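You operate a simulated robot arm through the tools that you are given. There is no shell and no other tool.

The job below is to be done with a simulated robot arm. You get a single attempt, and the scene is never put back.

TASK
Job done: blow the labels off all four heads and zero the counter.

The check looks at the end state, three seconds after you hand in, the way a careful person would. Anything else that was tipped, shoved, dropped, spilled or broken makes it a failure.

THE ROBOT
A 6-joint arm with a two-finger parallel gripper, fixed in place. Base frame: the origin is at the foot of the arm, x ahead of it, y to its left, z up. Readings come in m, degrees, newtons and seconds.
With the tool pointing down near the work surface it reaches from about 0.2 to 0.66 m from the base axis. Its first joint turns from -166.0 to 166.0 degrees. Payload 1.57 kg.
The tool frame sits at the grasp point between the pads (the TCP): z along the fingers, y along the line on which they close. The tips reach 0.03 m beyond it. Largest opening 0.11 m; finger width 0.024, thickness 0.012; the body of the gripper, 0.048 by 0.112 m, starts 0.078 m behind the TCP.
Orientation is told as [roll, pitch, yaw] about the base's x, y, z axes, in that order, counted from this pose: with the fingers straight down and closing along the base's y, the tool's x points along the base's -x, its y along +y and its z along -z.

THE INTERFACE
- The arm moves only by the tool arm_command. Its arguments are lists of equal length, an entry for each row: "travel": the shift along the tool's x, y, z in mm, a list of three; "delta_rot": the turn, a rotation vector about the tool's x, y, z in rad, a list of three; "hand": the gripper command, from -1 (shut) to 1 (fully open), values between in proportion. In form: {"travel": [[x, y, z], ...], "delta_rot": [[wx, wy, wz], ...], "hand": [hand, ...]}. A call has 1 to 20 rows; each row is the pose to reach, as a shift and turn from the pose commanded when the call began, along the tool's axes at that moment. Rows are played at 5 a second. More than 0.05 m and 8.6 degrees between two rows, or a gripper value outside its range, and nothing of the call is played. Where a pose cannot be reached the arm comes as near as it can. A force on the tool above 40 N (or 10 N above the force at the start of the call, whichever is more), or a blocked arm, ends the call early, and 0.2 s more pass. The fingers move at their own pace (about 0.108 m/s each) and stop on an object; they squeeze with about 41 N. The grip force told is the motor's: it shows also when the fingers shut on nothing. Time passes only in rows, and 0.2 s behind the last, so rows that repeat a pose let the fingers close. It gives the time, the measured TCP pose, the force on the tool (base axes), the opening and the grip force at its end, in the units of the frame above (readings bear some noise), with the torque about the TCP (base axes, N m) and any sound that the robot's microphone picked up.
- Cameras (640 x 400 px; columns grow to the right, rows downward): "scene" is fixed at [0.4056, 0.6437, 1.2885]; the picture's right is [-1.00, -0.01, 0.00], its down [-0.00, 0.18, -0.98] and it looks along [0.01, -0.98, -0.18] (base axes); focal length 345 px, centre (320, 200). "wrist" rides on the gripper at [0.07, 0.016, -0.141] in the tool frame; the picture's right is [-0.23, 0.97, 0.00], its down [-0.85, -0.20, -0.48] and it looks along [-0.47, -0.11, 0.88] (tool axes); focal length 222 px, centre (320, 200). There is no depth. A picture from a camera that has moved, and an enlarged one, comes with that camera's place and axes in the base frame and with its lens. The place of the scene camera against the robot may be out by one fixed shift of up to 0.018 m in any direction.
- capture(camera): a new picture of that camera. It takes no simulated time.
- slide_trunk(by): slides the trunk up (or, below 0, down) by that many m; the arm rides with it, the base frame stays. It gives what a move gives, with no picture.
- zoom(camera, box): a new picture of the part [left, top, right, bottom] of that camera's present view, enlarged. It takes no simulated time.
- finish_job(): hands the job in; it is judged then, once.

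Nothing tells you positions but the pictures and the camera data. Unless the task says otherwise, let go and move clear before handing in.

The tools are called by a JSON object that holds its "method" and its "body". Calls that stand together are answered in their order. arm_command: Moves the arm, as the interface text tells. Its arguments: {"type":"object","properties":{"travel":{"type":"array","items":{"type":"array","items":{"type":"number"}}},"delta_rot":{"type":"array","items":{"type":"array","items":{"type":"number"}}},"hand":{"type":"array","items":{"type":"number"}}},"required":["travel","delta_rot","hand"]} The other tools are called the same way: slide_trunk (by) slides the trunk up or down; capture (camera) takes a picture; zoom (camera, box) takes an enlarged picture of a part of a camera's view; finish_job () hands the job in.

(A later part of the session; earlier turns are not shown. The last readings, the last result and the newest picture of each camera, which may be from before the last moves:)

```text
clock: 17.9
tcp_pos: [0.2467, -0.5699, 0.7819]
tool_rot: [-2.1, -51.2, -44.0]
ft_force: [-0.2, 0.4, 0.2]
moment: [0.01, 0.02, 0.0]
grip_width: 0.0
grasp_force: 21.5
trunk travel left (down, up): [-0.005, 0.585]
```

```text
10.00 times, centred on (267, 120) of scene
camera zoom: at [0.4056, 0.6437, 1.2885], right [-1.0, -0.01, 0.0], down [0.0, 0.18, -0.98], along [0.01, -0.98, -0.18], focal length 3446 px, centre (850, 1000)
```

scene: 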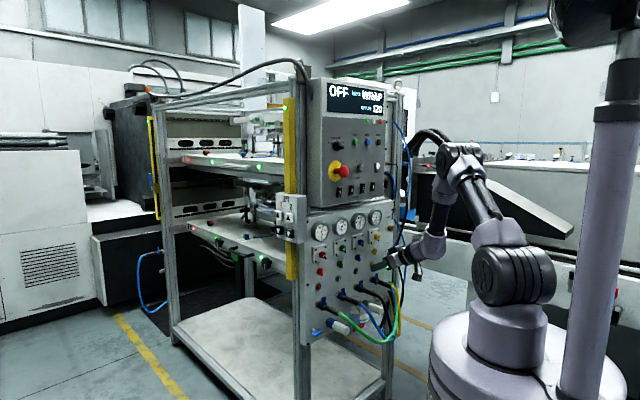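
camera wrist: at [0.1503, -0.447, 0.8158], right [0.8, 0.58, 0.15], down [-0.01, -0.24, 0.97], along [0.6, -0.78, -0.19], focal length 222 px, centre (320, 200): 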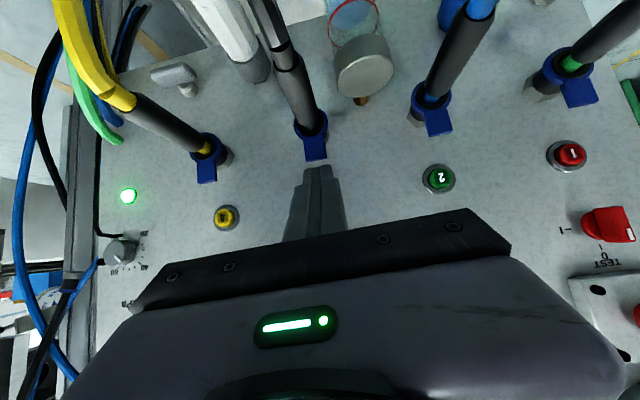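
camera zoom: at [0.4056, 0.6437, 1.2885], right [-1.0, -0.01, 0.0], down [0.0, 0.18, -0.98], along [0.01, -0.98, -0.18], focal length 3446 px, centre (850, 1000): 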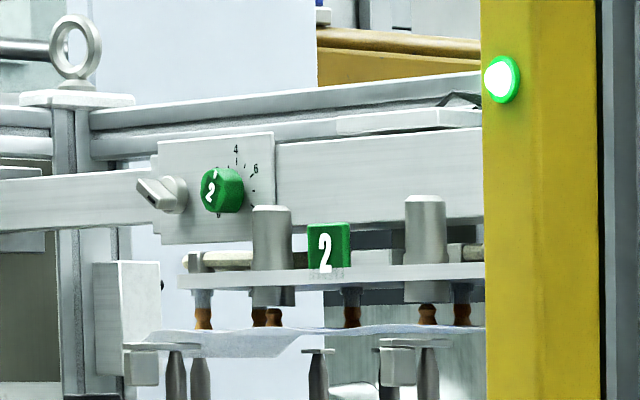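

Gauge 3 stays at 0 and nothing else changed. I'll move 103 mm sideways to sit in front of button 4.

{"method": "arm_command", "body": {"travel": [[0.2, -20.6, 0.4], [0.5, -41.2, 0.9], [0.7, -61.8, 1.3], [1.0, -82.4, 1.8], [1.2, -103, 2.2]], "delta_rot": [[0, 0, 0], [0, 0, 0], [0, 0, 0], [0, 0, 0], [0, 0, 0]], "hand": [-1, -1, -1, -1, -1]}}

{"method": "capture", "body": {"camera": "wrist"}}

{"method": "zoom", "body": {"camera": "scene", "box": [300, 190, 460, 290]}}

```text
clock: 19.1
tcp_pos: [0.1734, -0.6427, 0.783]
tool_rot: [-2.1, -51.3, -43.9]
ft_force: [-0.2, 0.9, -0.1]
moment: [0.03, -0.03, -0.05]
grip_width: 0.0
grasp_force: 21.3
trunk travel left (down, up): [-0.005, 0.585]
```

```text
taken
camera wrist: at [0.0772, -0.5207, 0.8171], right [0.8, 0.58, 0.15], down [-0.01, -0.24, 0.97], along [0.6, -0.78, -0.18], focal length 222 px, centre (320, 200)
```

wrist: 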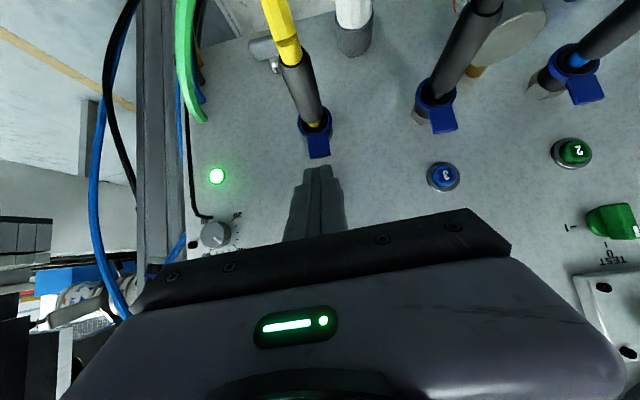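

```text
4.00 times, centred on (380, 240) of scene
camera zoom: at [0.4056, 0.6437, 1.2885], right [-1.0, -0.01, 0.0], down [0.0, 0.18, -0.98], along [0.01, -0.98, -0.18], focal length 1378 px, centre (80, 40)
```

zoom: 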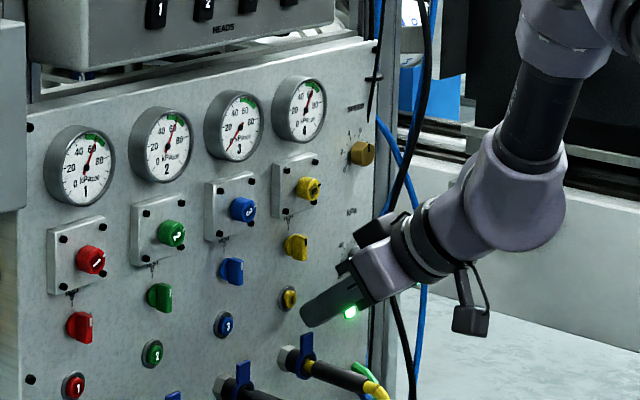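

I'm aligned with button 4, with the valve lever in the same place relative to the fingers as before. I'll press with the same 20 mm stroke and retract.

{"method": "arm_command", "body": {"travel": [[-2.5, 0, 3.1], [-5, 0.1, 6.2], [-7.5, 0.1, 9.3], [-10, 0.1, 12.4], [-12.3, 0.2, 15.2]], "delta_rot": [[0, 0, 0], [0, 0, 0], [0, 0, 0], [0, 0, 0], [0, 0, 0]], "hand": [-1, -1, -1, -1, -1]}}

{"method": "zoom", "body": {"camera": "scene", "box": [300, 200, 400, 262]}}

```text
clock: 20.3
tcp_pos: [0.185, -0.6554, 0.7809]
tool_rot: [-2.1, -51.1, -43.9]
ft_force: [-18.7, 23.8, -3.9]
moment: [0.21, 0.3, 0.13]
grip_width: 0.0
grasp_force: 21.5
trunk travel left (down, up): [-0.005, 0.585]
heard: click
```

```text
6.40 times, centred on (350, 231) of scene
camera zoom: at [0.4056, 0.6437, 1.2885], right [-1.0, -0.01, 0.0], down [0.0, 0.18, -0.98], along [0.01, -0.98, -0.18], focal length 2205 px, centre (128, 2)
```

zoom: 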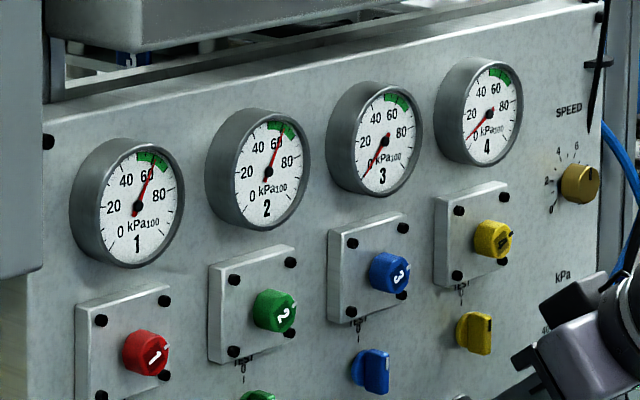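

Gauge 4 has dropped after a click. I'll retract 20 mm and then slide 205 mm the other way, to the front of button 2.

{"method": "arm_command", "body": {"travel": [[4.1, -0.1, -5.1], [8.2, -0.1, -10.1], [12.3, -0.2, -15.2], [12.1, 20.2, -15.6], [11.8, 40.7, -16.1], [11.6, 61.2, -16.5], [11.3, 81.7, -17], [11.1, 102.3, -17.4], [10.9, 122.8, -17.8], [10.6, 143.3, -18.3], [10.4, 163.8, -18.7], [10.1, 184.3, -19.2], [9.9, 204.4, -19.6]], "delta_rot": [[0, 0, 0], [0, 0, 0], [0, 0, 0], [0, 0, 0], [0, 0, 0], [0, 0, 0], [0, 0, 0], [0, 0, 0], [0, 0, 0], [0, 0, 0], [0, 0, 0], [0, 0, 0], [0, 0, 0]], "hand": [-1, -1, -1, -1, -1, -1, -1, -1, -1, -1, -1, -1, -1]}}

{"method": "capture", "body": {"camera": "wrist"}}

{"method": "zoom", "body": {"camera": "scene", "box": [300, 190, 460, 290]}}

```text
clock: 23.1
tcp_pos: [0.3182, -0.5218, 0.8007]
tool_rot: [-0.4, -50.4, -44.8]
ft_force: [-22.6, 1.4, 6.1]
moment: [-0.11, 0.12, -0.47]
grip_width: 0.0
grasp_force: 21.4
out of reach, approached as far as the arm can: row 10, 11, 12, 13
trunk travel left (down, up): [-0.005, 0.585]
heard: click
```

```text
taken
camera wrist: at [0.2218, -0.4017, 0.8373], right [0.79, 0.58, 0.17], down [-0.01, -0.26, 0.96], along [0.61, -0.77, -0.2], focal length 222 px, centre (320, 200)
```

wrist: 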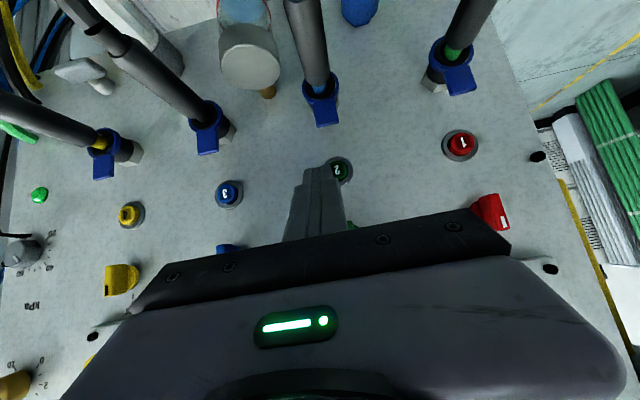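

```text
4.00 times, centred on (380, 240) of scene
camera zoom: at [0.4056, 0.6437, 1.2885], right [-1.0, -0.01, 0.0], down [0.0, 0.18, -0.98], along [0.01, -0.98, -0.18], focal length 1378 px, centre (80, 40)
```

zoom: 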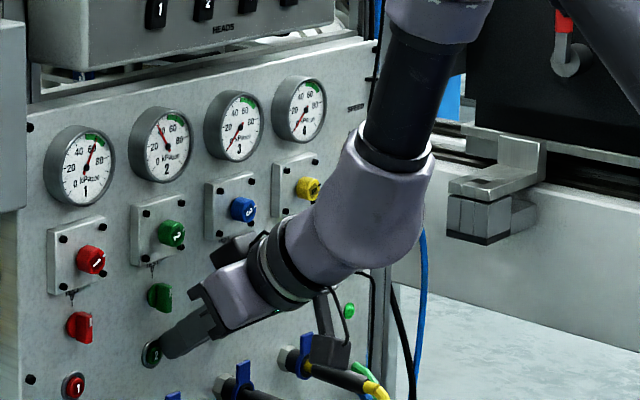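

The arm ran out of reach partway along, strayed toward the panel, and its tip pressed on button 2. A click was heard and gauge 2 appears to be falling. I'll back straight off along the tool axis with slightly more downward pitch, then check everything.

{"method": "arm_command", "body": {"travel": [[0, -1, -6], [0, -2, -12], [0, -3, -18], [0, -3, -24], [0, -3, -30]], "delta_rot": [[0, 0.02, 0], [0, 0.04, 0], [0, 0.06, 0], [0, 0.08, 0], [0, 0.1, 0]], "hand": [-1, -1, -1, -1, -1]}}

{"method": "capture", "body": {"camera": "wrist"}}

{"method": "zoom", "body": {"camera": "scene", "box": [300, 190, 460, 290]}}

{"method": "zoom", "body": {"camera": "scene", "box": [300, 200, 400, 262]}}

{"method": "zoom", "body": {"camera": "scene", "box": [306, 240, 386, 290]}}

```text
clock: 24.3
tcp_pos: [0.3011, -0.5057, 0.8183]
tool_rot: [-1.9, -45.5, -44.2]
ft_force: [-0.1, 0.4, 0.0]
moment: [0.01, -0.01, -0.01]
grip_width: 0.0
grasp_force: 21.3
trunk travel left (down, up): [-0.005, 0.585]
```

```text
taken
camera wrist: at [0.2092, -0.3856, 0.867], right [0.81, 0.57, 0.14], down [0.06, -0.31, 0.95], along [0.59, -0.76, -0.28], focal length 222 px, centre (320, 200)
```

wrist: 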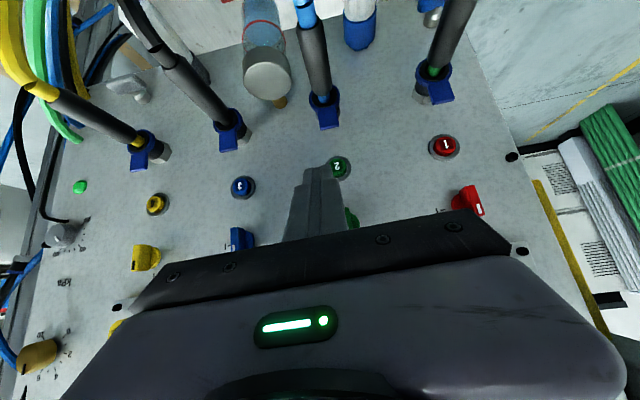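

```text
4.00 times, centred on (380, 240) of scene
camera zoom: at [0.4056, 0.6437, 1.2885], right [-1.0, -0.01, 0.0], down [0.0, 0.18, -0.98], along [0.01, -0.98, -0.18], focal length 1378 px, centre (80, 40)
```

zoom: 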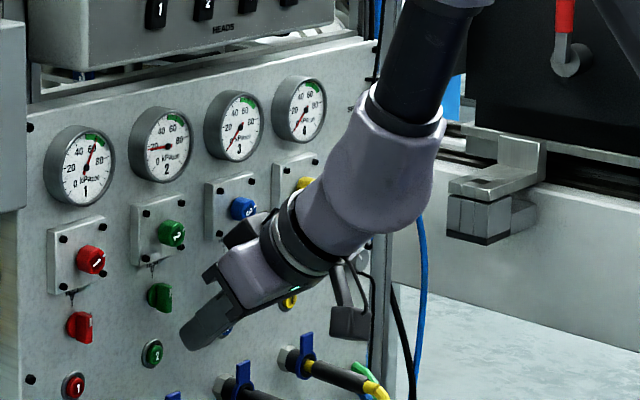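

```text
6.40 times, centred on (350, 231) of scene
camera zoom: at [0.4056, 0.6437, 1.2885], right [-1.0, -0.01, 0.0], down [0.0, 0.18, -0.98], along [0.01, -0.98, -0.18], focal length 2205 px, centre (128, 2)
```

zoom: 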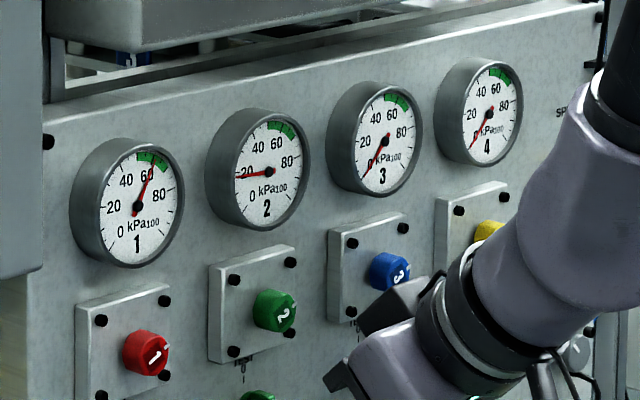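

```text
8.00 times, centred on (346, 265) of scene
camera zoom: at [0.4056, 0.6437, 1.2885], right [-1.0, -0.01, 0.0], down [0.0, 0.18, -0.98], along [0.01, -0.98, -0.18], focal length 2757 px, centre (112, -320)
```

zoom: 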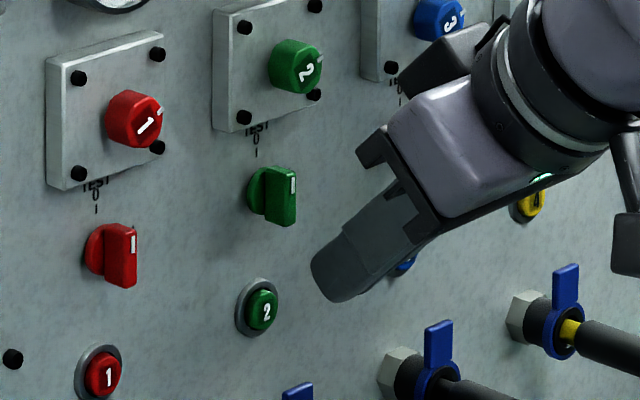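

Gauge 2 fell from 60 to about 20 at last look, and I'm clear of the panel with zero force. To stay away from the arm's reach limit for buttons 2 and 1, I'll yaw the tool 25° so it approaches from the right, holding the TCP in place. Then I'll re-check.

{"method": "arm_command", "body": {"travel": [[0, 0, 0], [0, 0, 0], [0, 0, 0], [0, 0, 0]], "delta_rot": [[-0.083, 0.002, -0.074], [-0.167, 0.0045, -0.148], [-0.25, 0.007, -0.222], [-0.334, 0.009, -0.296]], "hand": [-1, -1, -1, -1]}}

{"method": "capture", "body": {"camera": "wrist"}}

{"method": "zoom", "body": {"camera": "scene", "box": [300, 190, 460, 290]}}

{"method": "zoom", "body": {"camera": "scene", "box": [300, 200, 400, 262]}}

```text
clock: 25.3
tcp_pos: [0.2998, -0.5053, 0.8178]
tool_rot: [0.4, -44.7, -20.2]
ft_force: [-0.7, 1.4, 0.2]
moment: [0.0, 0.01, -0.01]
grip_width: 0.0
grasp_force: 21.1
trunk travel left (down, up): [-0.005, 0.585]
```

```text
taken
camera wrist: at [0.1666, -0.4386, 0.8704], right [0.48, 0.86, 0.16], down [0.19, -0.28, 0.94], along [0.86, -0.42, -0.3], focal length 222 px, centre (320, 200)
```

wrist: 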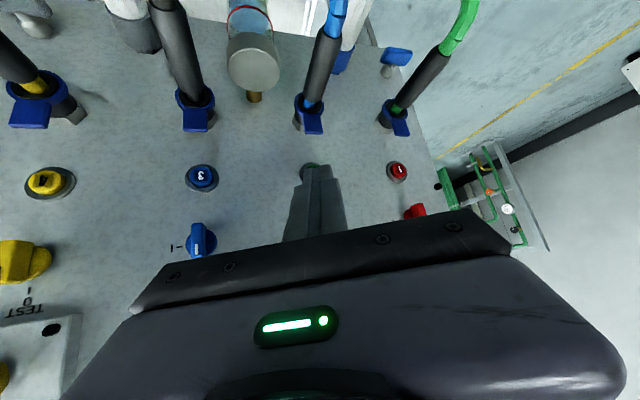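

```text
4.00 times, centred on (380, 240) of scene
camera zoom: at [0.4056, 0.6437, 1.2885], right [-1.0, -0.01, 0.0], down [0.0, 0.18, -0.98], along [0.01, -0.98, -0.18], focal length 1378 px, centre (80, 40)
```

zoom: 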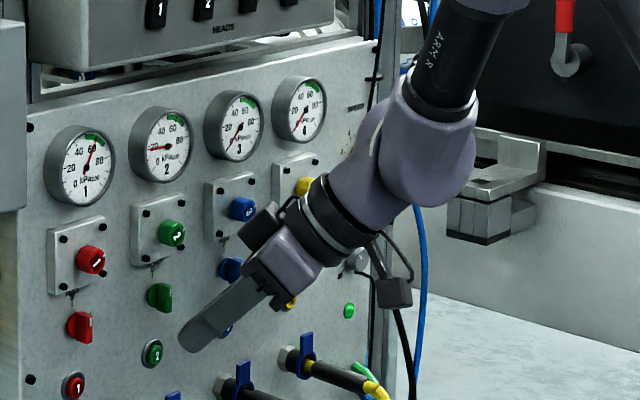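

```text
6.40 times, centred on (350, 231) of scene
camera zoom: at [0.4056, 0.6437, 1.2885], right [-1.0, -0.01, 0.0], down [0.0, 0.18, -0.98], along [0.01, -0.98, -0.18], focal length 2205 px, centre (128, 2)
```

zoom: 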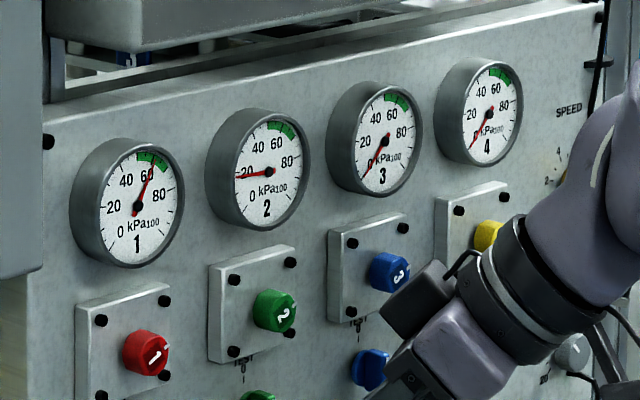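

Gauge 2 has stopped at about 20 because the accidental press was too short, so button 2 needs a full press. I'll move to the standoff just in front of it.

{"method": "arm_command", "body": {"travel": [[5.8, 4.5, 10.7], [11.6, 9, 21.5], [17.4, 13.5, 32.2]], "delta_rot": [[0, 0, 0], [0, 0, 0], [0, 0, 0]], "hand": [-1, -1, -1]}}

{"method": "zoom", "body": {"camera": "wrist", "box": [220, 80, 420, 205]}}

{"method": "zoom", "body": {"camera": "scene", "box": [306, 240, 386, 290]}}

{"method": "zoom", "body": {"camera": "scene", "box": [346, 205, 386, 230]}}

```text
clock: 26.1
tcp_pos: [0.3154, -0.4956, 0.7826]
tool_rot: [0.4, -44.7, -20.1]
ft_force: [0.5, 0.2, 1.5]
moment: [-0.02, -0.01, 0.0]
grip_width: 0.0
grasp_force: 21.2
trunk travel left (down, up): [-0.005, 0.585]
```

```text
3.20 times, centred on (320, 142) of wrist
camera zoom: at [0.1806, -0.4285, 0.8348], right [0.48, 0.86, 0.16], down [0.19, -0.28, 0.94], along [0.85, -0.43, -0.3], focal length 711 px, centre (320, 384)
```

zoom: 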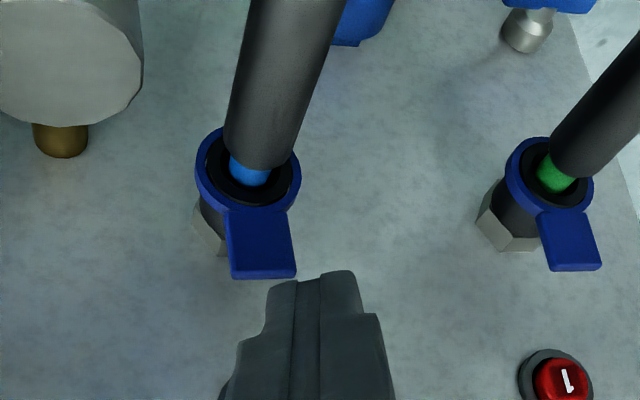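

```text
8.00 times, centred on (346, 265) of scene
camera zoom: at [0.4056, 0.6437, 1.2885], right [-1.0, -0.01, 0.0], down [0.0, 0.18, -0.98], along [0.01, -0.98, -0.18], focal length 2757 px, centre (112, -320)
```

zoom: 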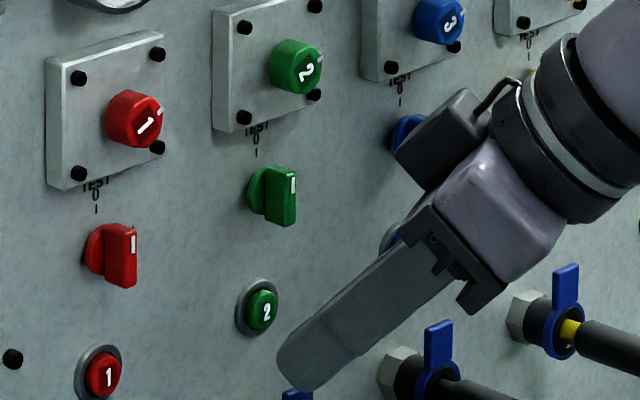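

```text
16.00 times, centred on (366, 218) of scene
camera zoom: at [0.4056, 0.6437, 1.2885], right [-1.0, -0.01, 0.0], down [0.0, 0.18, -0.98], along [0.01, -0.98, -0.18], focal length 5513 px, centre (-416, -80)
```

zoom: 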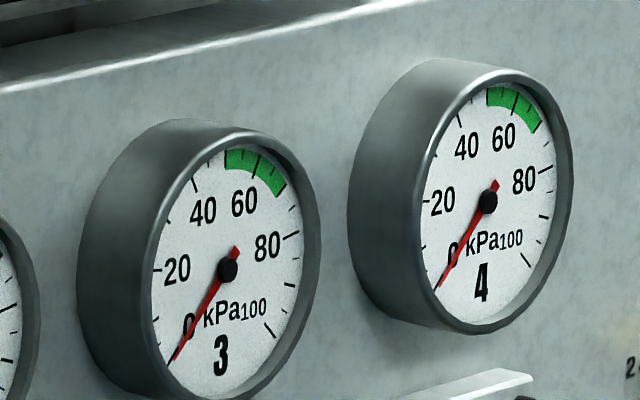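

Gauges 3 and 4 read exactly 0, and the fingertip's contact point lines up with button 2. I'll press straight in and hold for a moment so the blow-off completes.

{"method": "arm_command", "body": {"travel": [[-3.2, -2.1, 3.2], [-6.4, -4.2, 6.4], [-9.6, -6.3, 9.6], [-11.5, -7.6, 11.5], [-13.1, -8.7, 13.1], [-13.1, -8.7, 13.1], [-13.1, -8.7, 13.1]], "delta_rot": [[0, 0, 0], [0, 0, 0], [0, 0, 0], [0, 0, 0], [0, 0, 0], [0, 0, 0], [0, 0, 0]], "hand": [-1, -1, -1, -1, -1, -1, -1]}}

{"method": "zoom", "body": {"camera": "scene", "box": [300, 200, 400, 262]}}

{"method": "zoom", "body": {"camera": "scene", "box": [306, 240, 386, 290]}}

```text
clock: 27.7
tcp_pos: [0.3309, -0.5102, 0.7835]
tool_rot: [0.3, -44.6, -20.2]
ft_force: [-3.4, 3.9, -5.8]
moment: [0.14, 0.13, 0.04]
grip_width: 0.0
grasp_force: 20.9
trunk travel left (down, up): [-0.005, 0.585]
heard: click
```

```text
6.40 times, centred on (350, 231) of scene
camera zoom: at [0.4056, 0.6437, 1.2885], right [-1.0, -0.01, 0.0], down [0.0, 0.18, -0.98], along [0.01, -0.98, -0.18], focal length 2205 px, centre (128, 2)
```

zoom: 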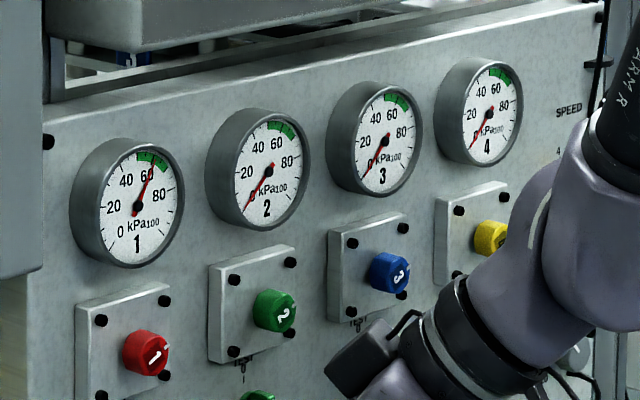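

```text
8.00 times, centred on (346, 265) of scene
camera zoom: at [0.4056, 0.6437, 1.2885], right [-1.0, -0.01, 0.0], down [0.0, 0.18, -0.98], along [0.01, -0.98, -0.18], focal length 2757 px, centre (112, -320)
```

zoom: 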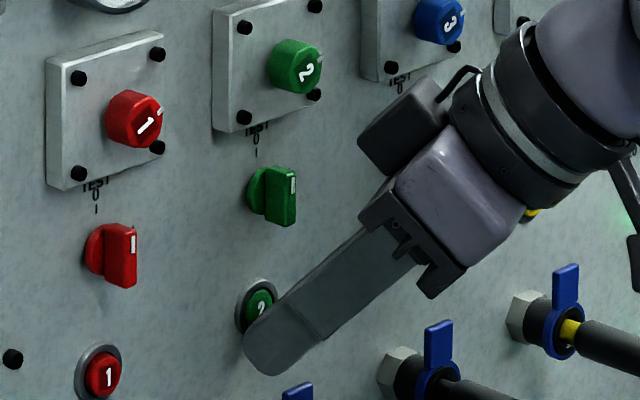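

Gauge 2 is falling close to 0. I'll hold the press a little longer to finish it, then back off.

{"method": "arm_command", "body": {"travel": [[0, 0, 0], [0, 0, 0], [0, 0, 0]], "delta_rot": [[0, 0, 0], [0, 0, 0], [0, 0, 0]], "hand": [-1, -1, -1]}}

{"method": "zoom", "body": {"camera": "scene", "box": [320, 210, 360, 235]}}

{"method": "arm_command", "body": {"travel": [[4.4, 2.9, -4.4], [8.8, 5.8, -8.8], [13.1, 8.7, -13.1]], "delta_rot": [[0, 0, 0], [0, 0, 0], [0, 0, 0]], "hand": [-1, -1, -1]}}

{"method": "zoom", "body": {"camera": "scene", "box": [306, 210, 386, 260]}}

```text
clock: 28.5
tcp_pos: [0.3288, -0.5105, 0.782]
tool_rot: [0.3, -44.6, -20.2]
ft_force: [-3.8, 4.6, -5.4]
moment: [0.16, 0.12, 0.05]
grip_width: 0.0001
grasp_force: 21.2
trunk travel left (down, up): [-0.005, 0.585]
```

```text
16.00 times, centred on (340, 222) of scene
camera zoom: at [0.4056, 0.6437, 1.2885], right [-1.0, -0.01, 0.0], down [0.0, 0.18, -0.98], along [0.01, -0.98, -0.18], focal length 5513 px, centre (0, -160)
```

zoom: 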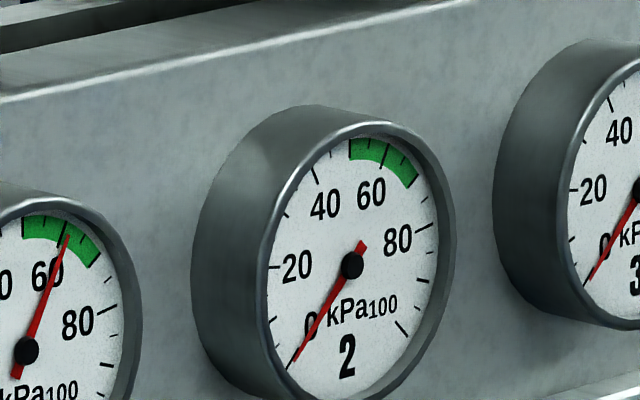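

```text
clock: 29.3
tcp_pos: [0.3165, -0.4978, 0.7829]
tool_rot: [0.3, -44.8, -20.2]
ft_force: [-0.1, -0.2, 0.0]
moment: [-0.03, 0.01, 0.0]
grip_width: 0.0
grasp_force: 21.6
trunk travel left (down, up): [-0.005, 0.585]
```

```text
8.00 times, centred on (346, 235) of scene
camera zoom: at [0.4056, 0.6437, 1.2885], right [-1.0, -0.01, 0.0], down [0.0, 0.18, -0.98], along [0.01, -0.98, -0.18], focal length 2757 px, centre (112, -80)
```

zoom: 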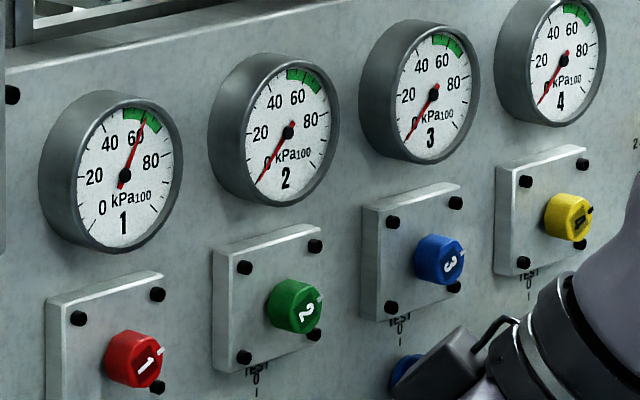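

Gauge 2 now reads 0. Next I'll slide 101 mm left, to the front of button 1, keeping the standoff.

{"method": "arm_command", "body": {"travel": [[-4.7, 15.6, 4.7], [-9.5, 31.1, 9.5], [-14.2, 46.7, 14.2], [-18.9, 62.2, 18.9], [-23.7, 77.8, 23.7], [-28.4, 93.3, 28.4]], "delta_rot": [[0, 0, 0], [0, 0, 0], [0, 0, 0], [0, 0, 0], [0, 0, 0], [0, 0, 0]], "hand": [-1, -1, -1, -1, -1, -1]}}

{"method": "capture", "body": {"camera": "wrist"}}

{"method": "zoom", "body": {"camera": "scene", "box": [306, 240, 386, 290]}}

```text
clock: 30.7
tcp_pos: [0.3853, -0.4223, 0.7827]
tool_rot: [0.3, -44.6, -20.2]
ft_force: [0.5, 0.3, -0.4]
moment: [0.01, 0.01, 0.02]
grip_width: 0.0002
grasp_force: 21.0
trunk travel left (down, up): [-0.005, 0.585]
```

```text
taken
camera wrist: at [0.2514, -0.3553, 0.8355], right [0.48, 0.86, 0.16], down [0.19, -0.28, 0.94], along [0.85, -0.43, -0.3], focal length 222 px, centre (320, 200)
```

wrist: 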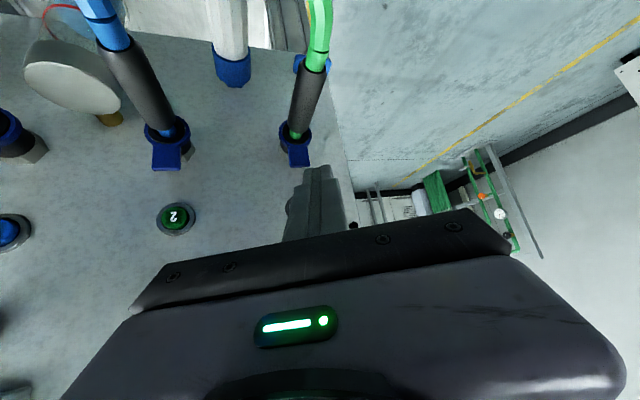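

```text
8.00 times, centred on (346, 265) of scene
camera zoom: at [0.4056, 0.6437, 1.2885], right [-1.0, -0.01, 0.0], down [0.0, 0.18, -0.98], along [0.01, -0.98, -0.18], focal length 2757 px, centre (112, -320)
```

zoom: 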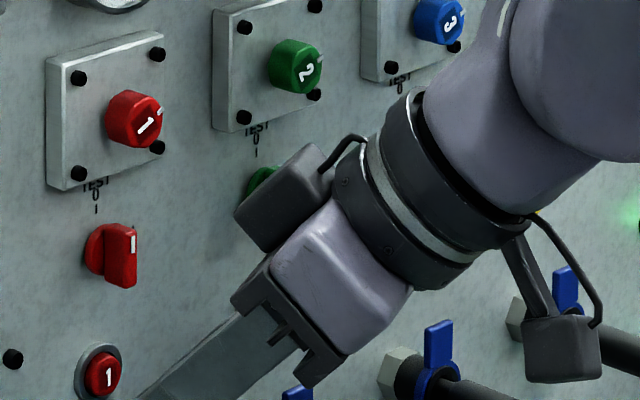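

I'm aligned with button 1. I'll press it the same way, with a hold.

{"method": "arm_command", "body": {"travel": [[-3.8, -2.5, 3.8], [-7.7, -5.1, 7.7], [-11.5, -7.6, 11.5], [-13.5, -8.9, 13.5], [-15.1, -9.9, 15.1], [-15.1, -9.9, 15.1], [-15.1, -9.9, 15.1], [-15.1, -9.9, 15.1], [-15.1, -9.9, 15.1], [-15.1, -9.9, 15.1]], "delta_rot": [[0, 0, 0], [0, 0, 0], [0, 0, 0], [0, 0, 0], [0, 0, 0], [0, 0, 0], [0, 0, 0], [0, 0, 0], [0, 0, 0], [0, 0, 0]], "hand": [-1, -1, -1, -1, -1, -1, -1, -1, -1, -1]}}

{"method": "zoom", "body": {"camera": "scene", "box": [306, 210, 386, 260]}}

{"method": "zoom", "body": {"camera": "scene", "box": [306, 240, 386, 290]}}

```text
clock: 32.9
tcp_pos: [0.4021, -0.4383, 0.7821]
tool_rot: [0.4, -44.6, -20.2]
ft_force: [-2.4, 6.8, -4.4]
moment: [0.13, 0.1, 0.11]
grip_width: 0.0
grasp_force: 21.5
trunk travel left (down, up): [-0.005, 0.585]
heard: click
```

```text
8.00 times, centred on (346, 235) of scene
camera zoom: at [0.4056, 0.6437, 1.2885], right [-1.0, -0.01, 0.0], down [0.0, 0.18, -0.98], along [0.01, -0.98, -0.18], focal length 2757 px, centre (112, -80)
```

zoom: 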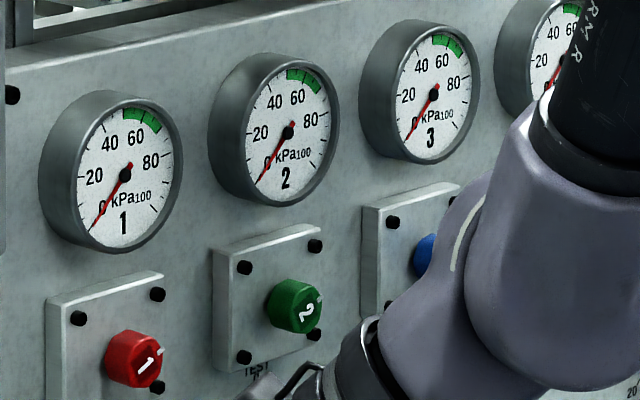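

```text
8.00 times, centred on (346, 265) of scene
camera zoom: at [0.4056, 0.6437, 1.2885], right [-1.0, -0.01, 0.0], down [0.0, 0.18, -0.98], along [0.01, -0.98, -0.18], focal length 2757 px, centre (112, -320)
```

zoom: 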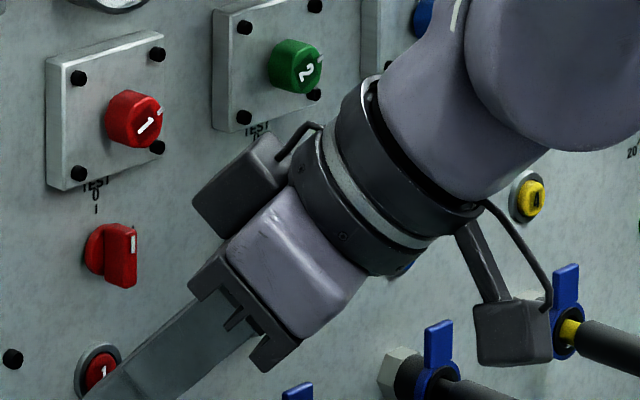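

All four gauges read 0. I'll retract from button 1 and check the heads' labels and the display.

{"method": "arm_command", "body": {"travel": [[5, 3.3, -5], [10, 6.6, -10], [15.1, 9.9, -15.1]], "delta_rot": [[0, 0, 0], [0, 0, 0], [0, 0, 0]], "hand": [-1, -1, -1]}}

{"method": "zoom", "body": {"camera": "scene", "box": [225, 180, 289, 220]}}

{"method": "zoom", "body": {"camera": "scene", "box": [235, 100, 299, 140]}}

{"method": "zoom", "body": {"camera": "scene", "box": [306, 210, 386, 260]}}

{"method": "zoom", "body": {"camera": "scene", "box": [300, 70, 420, 145]}}

```text
clock: 33.7
tcp_pos: [0.3847, -0.4245, 0.7832]
tool_rot: [0.3, -44.6, -20.1]
ft_force: [-0.5, 0.8, 0.1]
moment: [-0.02, 0.04, 0.0]
grip_width: 0.0001
grasp_force: 21.0
trunk travel left (down, up): [-0.005, 0.585]
```

```text
10.00 times, centred on (257, 200) of scene
camera zoom: at [0.4056, 0.6437, 1.2885], right [-1.0, -0.01, 0.0], down [0.0, 0.18, -0.98], along [0.01, -0.98, -0.18], focal length 3446 px, centre (950, 200)
```

zoom: 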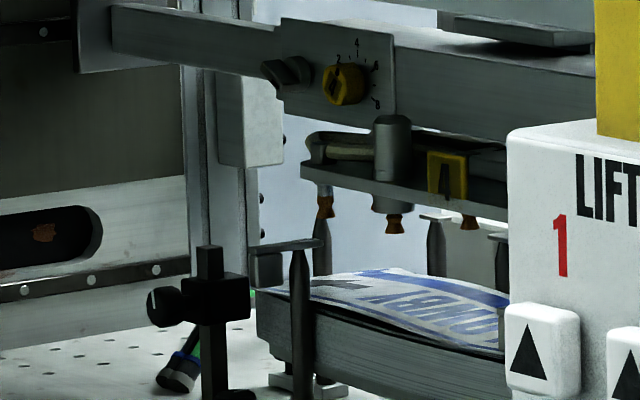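

```text
10.00 times, centred on (267, 120) of scene
camera zoom: at [0.4056, 0.6437, 1.2885], right [-1.0, -0.01, 0.0], down [0.0, 0.18, -0.98], along [0.01, -0.98, -0.18], focal length 3446 px, centre (850, 1000)
```

zoom: 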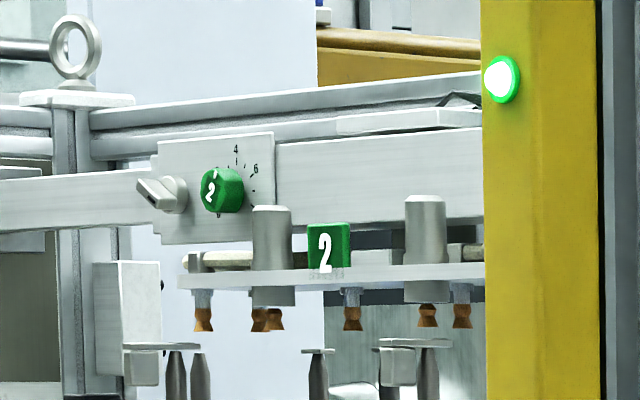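

```text
8.00 times, centred on (346, 235) of scene
camera zoom: at [0.4056, 0.6437, 1.2885], right [-1.0, -0.01, 0.0], down [0.0, 0.18, -0.98], along [0.01, -0.98, -0.18], focal length 2757 px, centre (112, -80)
```

zoom: 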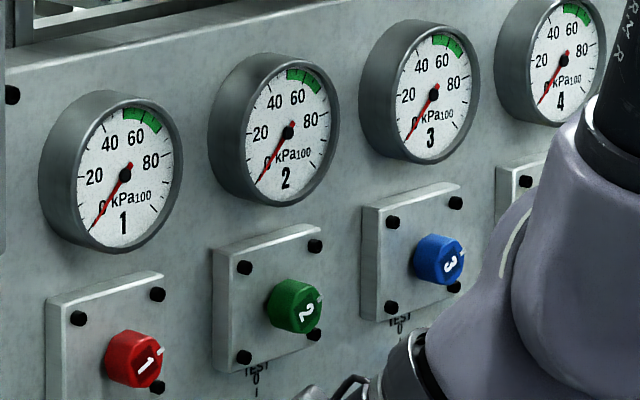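

```text
5.33 times, centred on (360, 108) of scene
camera zoom: at [0.4056, 0.6437, 1.2885], right [-1.0, -0.01, 0.0], down [0.0, 0.18, -0.98], along [0.01, -0.98, -0.18], focal length 1838 px, centre (107, 693)
```

zoom: 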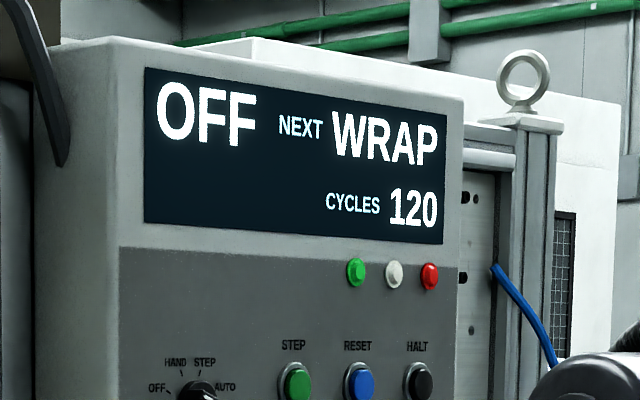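

The labels have visibly dropped off heads 2 and 4, and all four gauges are at 0; only the counter is left. ZERO triangulates to about D=0.581, U=−0.290, z=1.18. I'll move right, back away from the panel, and then raise the trunk.

{"method": "arm_command", "body": {"travel": [[-0.5, 3.7, -11.5], [-0.9, 7.3, -22.9], [6.9, -16.4, -30.7], [14.8, -40.2, -38.6], [22.6, -63.9, -46.4], [30.4, -87.7, -54.2], [38.3, -111.4, -62.1], [46.1, -135.1, -69.9], [53.9, -158.9, -77.7], [61.7, -182.6, -85.5], [69.6, -206.4, -93.4], [77.4, -230.1, -101.2], [93.4, -219.5, -117.2], [109.5, -209, -133.3], [125.5, -198.4, -149.3], [141.5, -187.8, -165.3]], "delta_rot": [[0, 0, 0], [0, 0, 0], [0, 0, 0], [0, 0, 0], [0, 0, 0], [0, 0, 0], [0, 0, 0], [0, 0, 0], [0, 0, 0], [0, 0, 0], [0, 0, 0], [0, 0, 0], [0, 0, 0], [0, 0, 0], [0, 0, 0], [0, 0, 0]], "hand": [-1, -1, -1, -1, -1, -1, -1, -1, -1, -1, -1, -1, -1, -1, -1, -1]}}

{"method": "capture", "body": {"camera": "wrist"}}

{"method": "capture", "body": {"camera": "scene"}}

```text
clock: 37.1
tcp_pos: [0.116, -0.5216, 0.7978]
tool_rot: [0.3, -44.8, -20.2]
ft_force: [0.1, -0.4, 0.4]
moment: [-0.01, 0.0, -0.02]
grip_width: 0.0001
grasp_force: 21.0
trunk travel left (down, up): [-0.005, 0.585]
```

```text
taken
camera wrist: at [-0.0175, -0.4542, 0.8498], right [0.48, 0.86, 0.16], down [0.19, -0.28, 0.94], along [0.85, -0.43, -0.3], focal length 222 px, centre (320, 200)
```

wrist: 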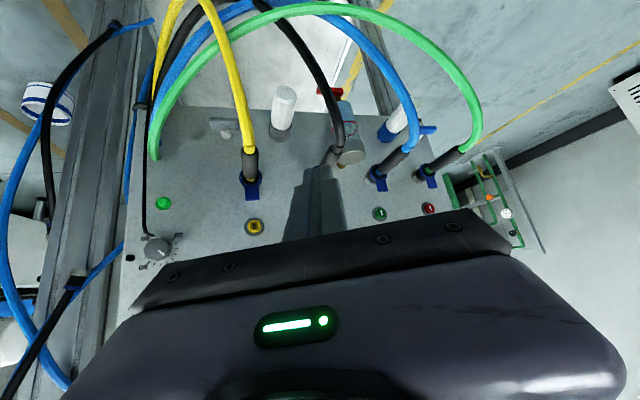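

```text
taken
```

scene: 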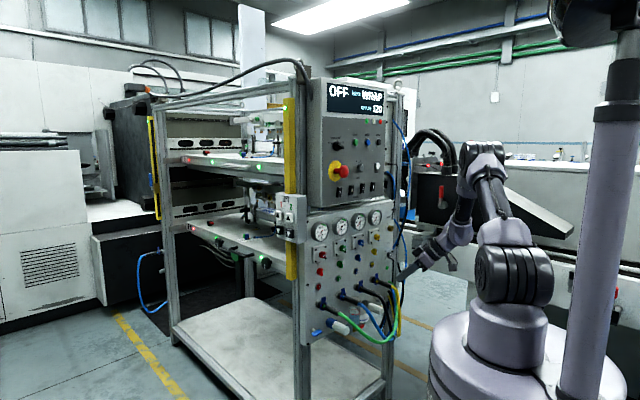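

The gripper is well clear of the panel. Raising the trunk by 0.396 m brings the tool level with the ZERO button.

{"method": "slide_trunk", "body": {"by": 0.396}}

{"method": "capture", "body": {"camera": "wrist"}}

{"method": "capture", "body": {"camera": "scene"}}

```text
clock: 40.9
tcp_pos: [0.1172, -0.5217, 1.1945]
tool_rot: [0.3, -44.7, -20.2]
ft_force: [-0.1, -0.1, 0.7]
moment: [-0.01, -0.01, -0.02]
grip_width: 0.0002
grasp_force: 20.8
trunk travel left (down, up): [-0.401, 0.189]
```

```text
taken
camera wrist: at [-0.0173, -0.4543, 1.2457], right [0.48, 0.86, 0.16], down [0.19, -0.28, 0.94], along [0.85, -0.43, -0.3], focal length 222 px, centre (320, 200)
```

wrist: 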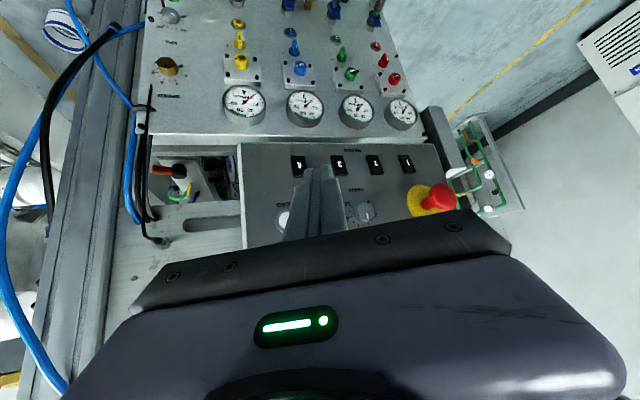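

```text
taken
```

scene: 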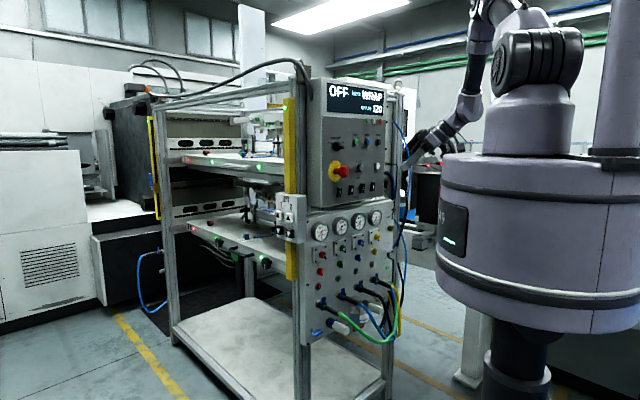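

I'm at the right height. I'll zoom in to fix where the ZERO button is relative to the fingertips.

{"method": "zoom", "body": {"camera": "wrist", "box": [230, 130, 390, 230]}}

{"method": "zoom", "body": {"camera": "scene", "box": [340, 130, 440, 192]}}

```text
4.00 times, centred on (310, 180) of wrist
camera zoom: at [-0.0173, -0.4543, 1.2457], right [0.48, 0.86, 0.16], down [0.19, -0.28, 0.94], along [0.85, -0.43, -0.3], focal length 888 px, centre (360, 280)
```

zoom: 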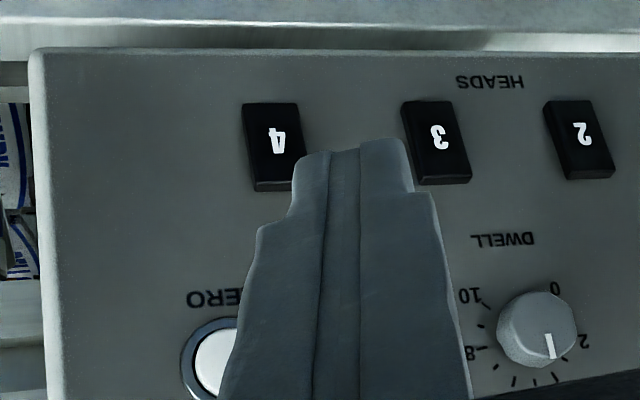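

```text
6.40 times, centred on (390, 161) of scene
camera zoom: at [0.4056, 0.6437, 1.2885], right [-1.0, -0.01, 0.0], down [0.0, 0.18, -0.98], along [0.01, -0.98, -0.18], focal length 2205 px, centre (-128, 450)
```

zoom: 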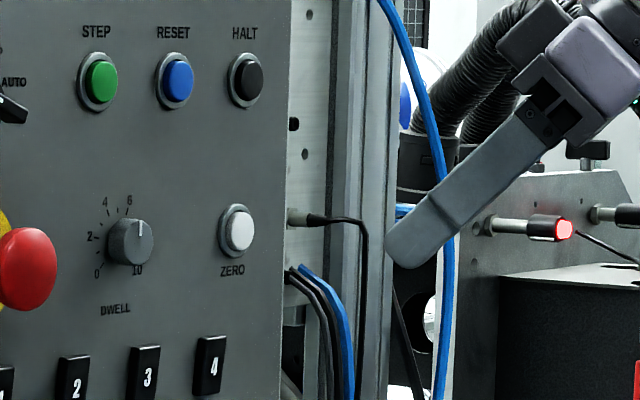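

ZERO is confirmed at about D=0.583, U=−0.291, z=1.183. I'll move to a standoff about 20 mm in front of it.

{"method": "arm_command", "body": {"travel": [[-13.2, -9.8, 12.7], [-26.5, -19.7, 25.4], [-39.7, -29.5, 38], [-52.9, -39.3, 50.7]], "delta_rot": [[0, 0, 0], [0, 0, 0], [0, 0, 0], [0, 0, 0]], "hand": [-1, -1, -1, -1]}}

{"method": "zoom", "body": {"camera": "wrist", "box": [230, 130, 390, 230]}}

{"method": "zoom", "body": {"camera": "scene", "box": [340, 130, 440, 192]}}

```text
clock: 41.9
tcp_pos: [0.1747, -0.5867, 1.1949]
tool_rot: [0.3, -44.7, -20.2]
ft_force: [-0.8, 0.3, -0.4]
moment: [0.01, -0.04, 0.01]
grip_width: 0.0002
grasp_force: 20.8
trunk travel left (down, up): [-0.401, 0.189]
```

```text
4.00 times, centred on (310, 180) of wrist
camera zoom: at [0.0397, -0.5205, 1.2458], right [0.48, 0.86, 0.16], down [0.19, -0.28, 0.94], along [0.85, -0.43, -0.3], focal length 888 px, centre (360, 280)
```

zoom: 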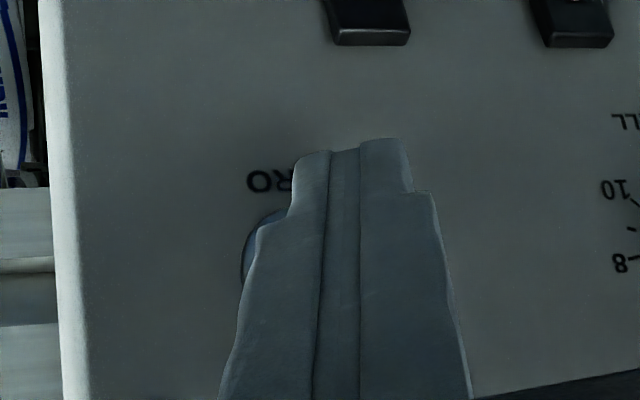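

```text
6.40 times, centred on (390, 161) of scene
camera zoom: at [0.4056, 0.6437, 1.2885], right [-1.0, -0.01, 0.0], down [0.0, 0.18, -0.98], along [0.01, -0.98, -0.18], focal length 2205 px, centre (-128, 450)
```

zoom: 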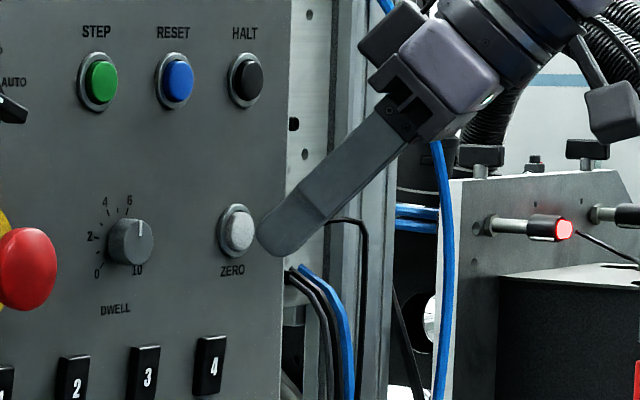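

The fingertip's contact corner lines up with ZERO. I'll press in gently, in steps.

{"method": "arm_command", "body": {"travel": [[-3.2, -2.1, 3.2], [-6.4, -4.2, 6.4], [-8, -5.3, 8], [-9.6, -6.3, 9.6], [-9.6, -6.3, 9.6]], "delta_rot": [[0, 0, 0], [0, 0, 0], [0, 0, 0], [0, 0, 0], [0, 0, 0]], "hand": [-1, -1, -1, -1, -1]}}

{"method": "zoom", "body": {"camera": "scene", "box": [320, 70, 440, 145]}}

{"method": "zoom", "body": {"camera": "scene", "box": [340, 130, 440, 192]}}

```text
clock: 43.1
tcp_pos: [0.1838, -0.5946, 1.1956]
tool_rot: [0.4, -44.6, -20.2]
ft_force: [-2.2, 2.3, -0.4]
moment: [0.04, 0.05, 0.02]
grip_width: 0.0
grasp_force: 21.8
trunk travel left (down, up): [-0.401, 0.189]
heard: click
```

```text
5.33 times, centred on (380, 108) of scene
camera zoom: at [0.4056, 0.6437, 1.2885], right [-1.0, -0.01, 0.0], down [0.0, 0.18, -0.98], along [0.01, -0.98, -0.18], focal length 1838 px, centre (0, 693)
```

zoom: 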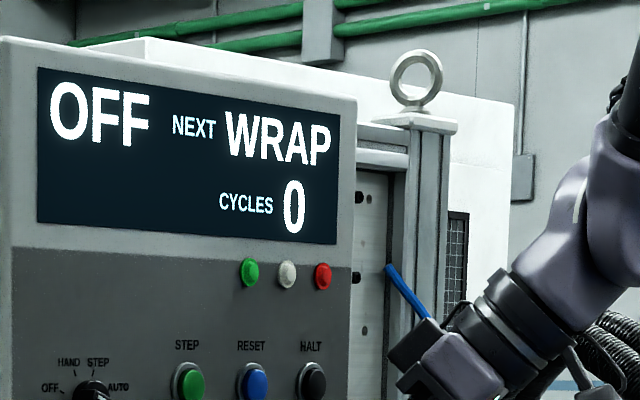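

```text
6.40 times, centred on (390, 161) of scene
camera zoom: at [0.4056, 0.6437, 1.2885], right [-1.0, -0.01, 0.0], down [0.0, 0.18, -0.98], along [0.01, -0.98, -0.18], focal length 2205 px, centre (-128, 450)
```

zoom: 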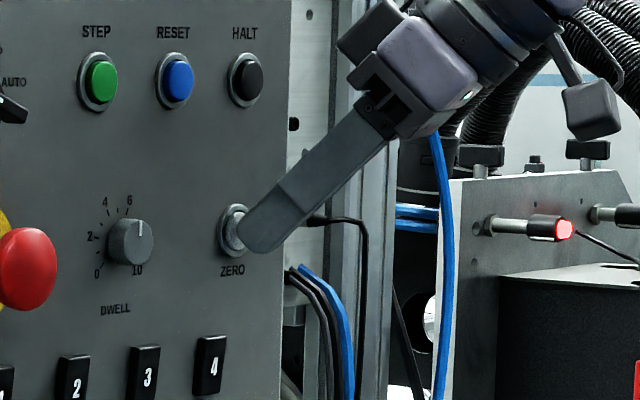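

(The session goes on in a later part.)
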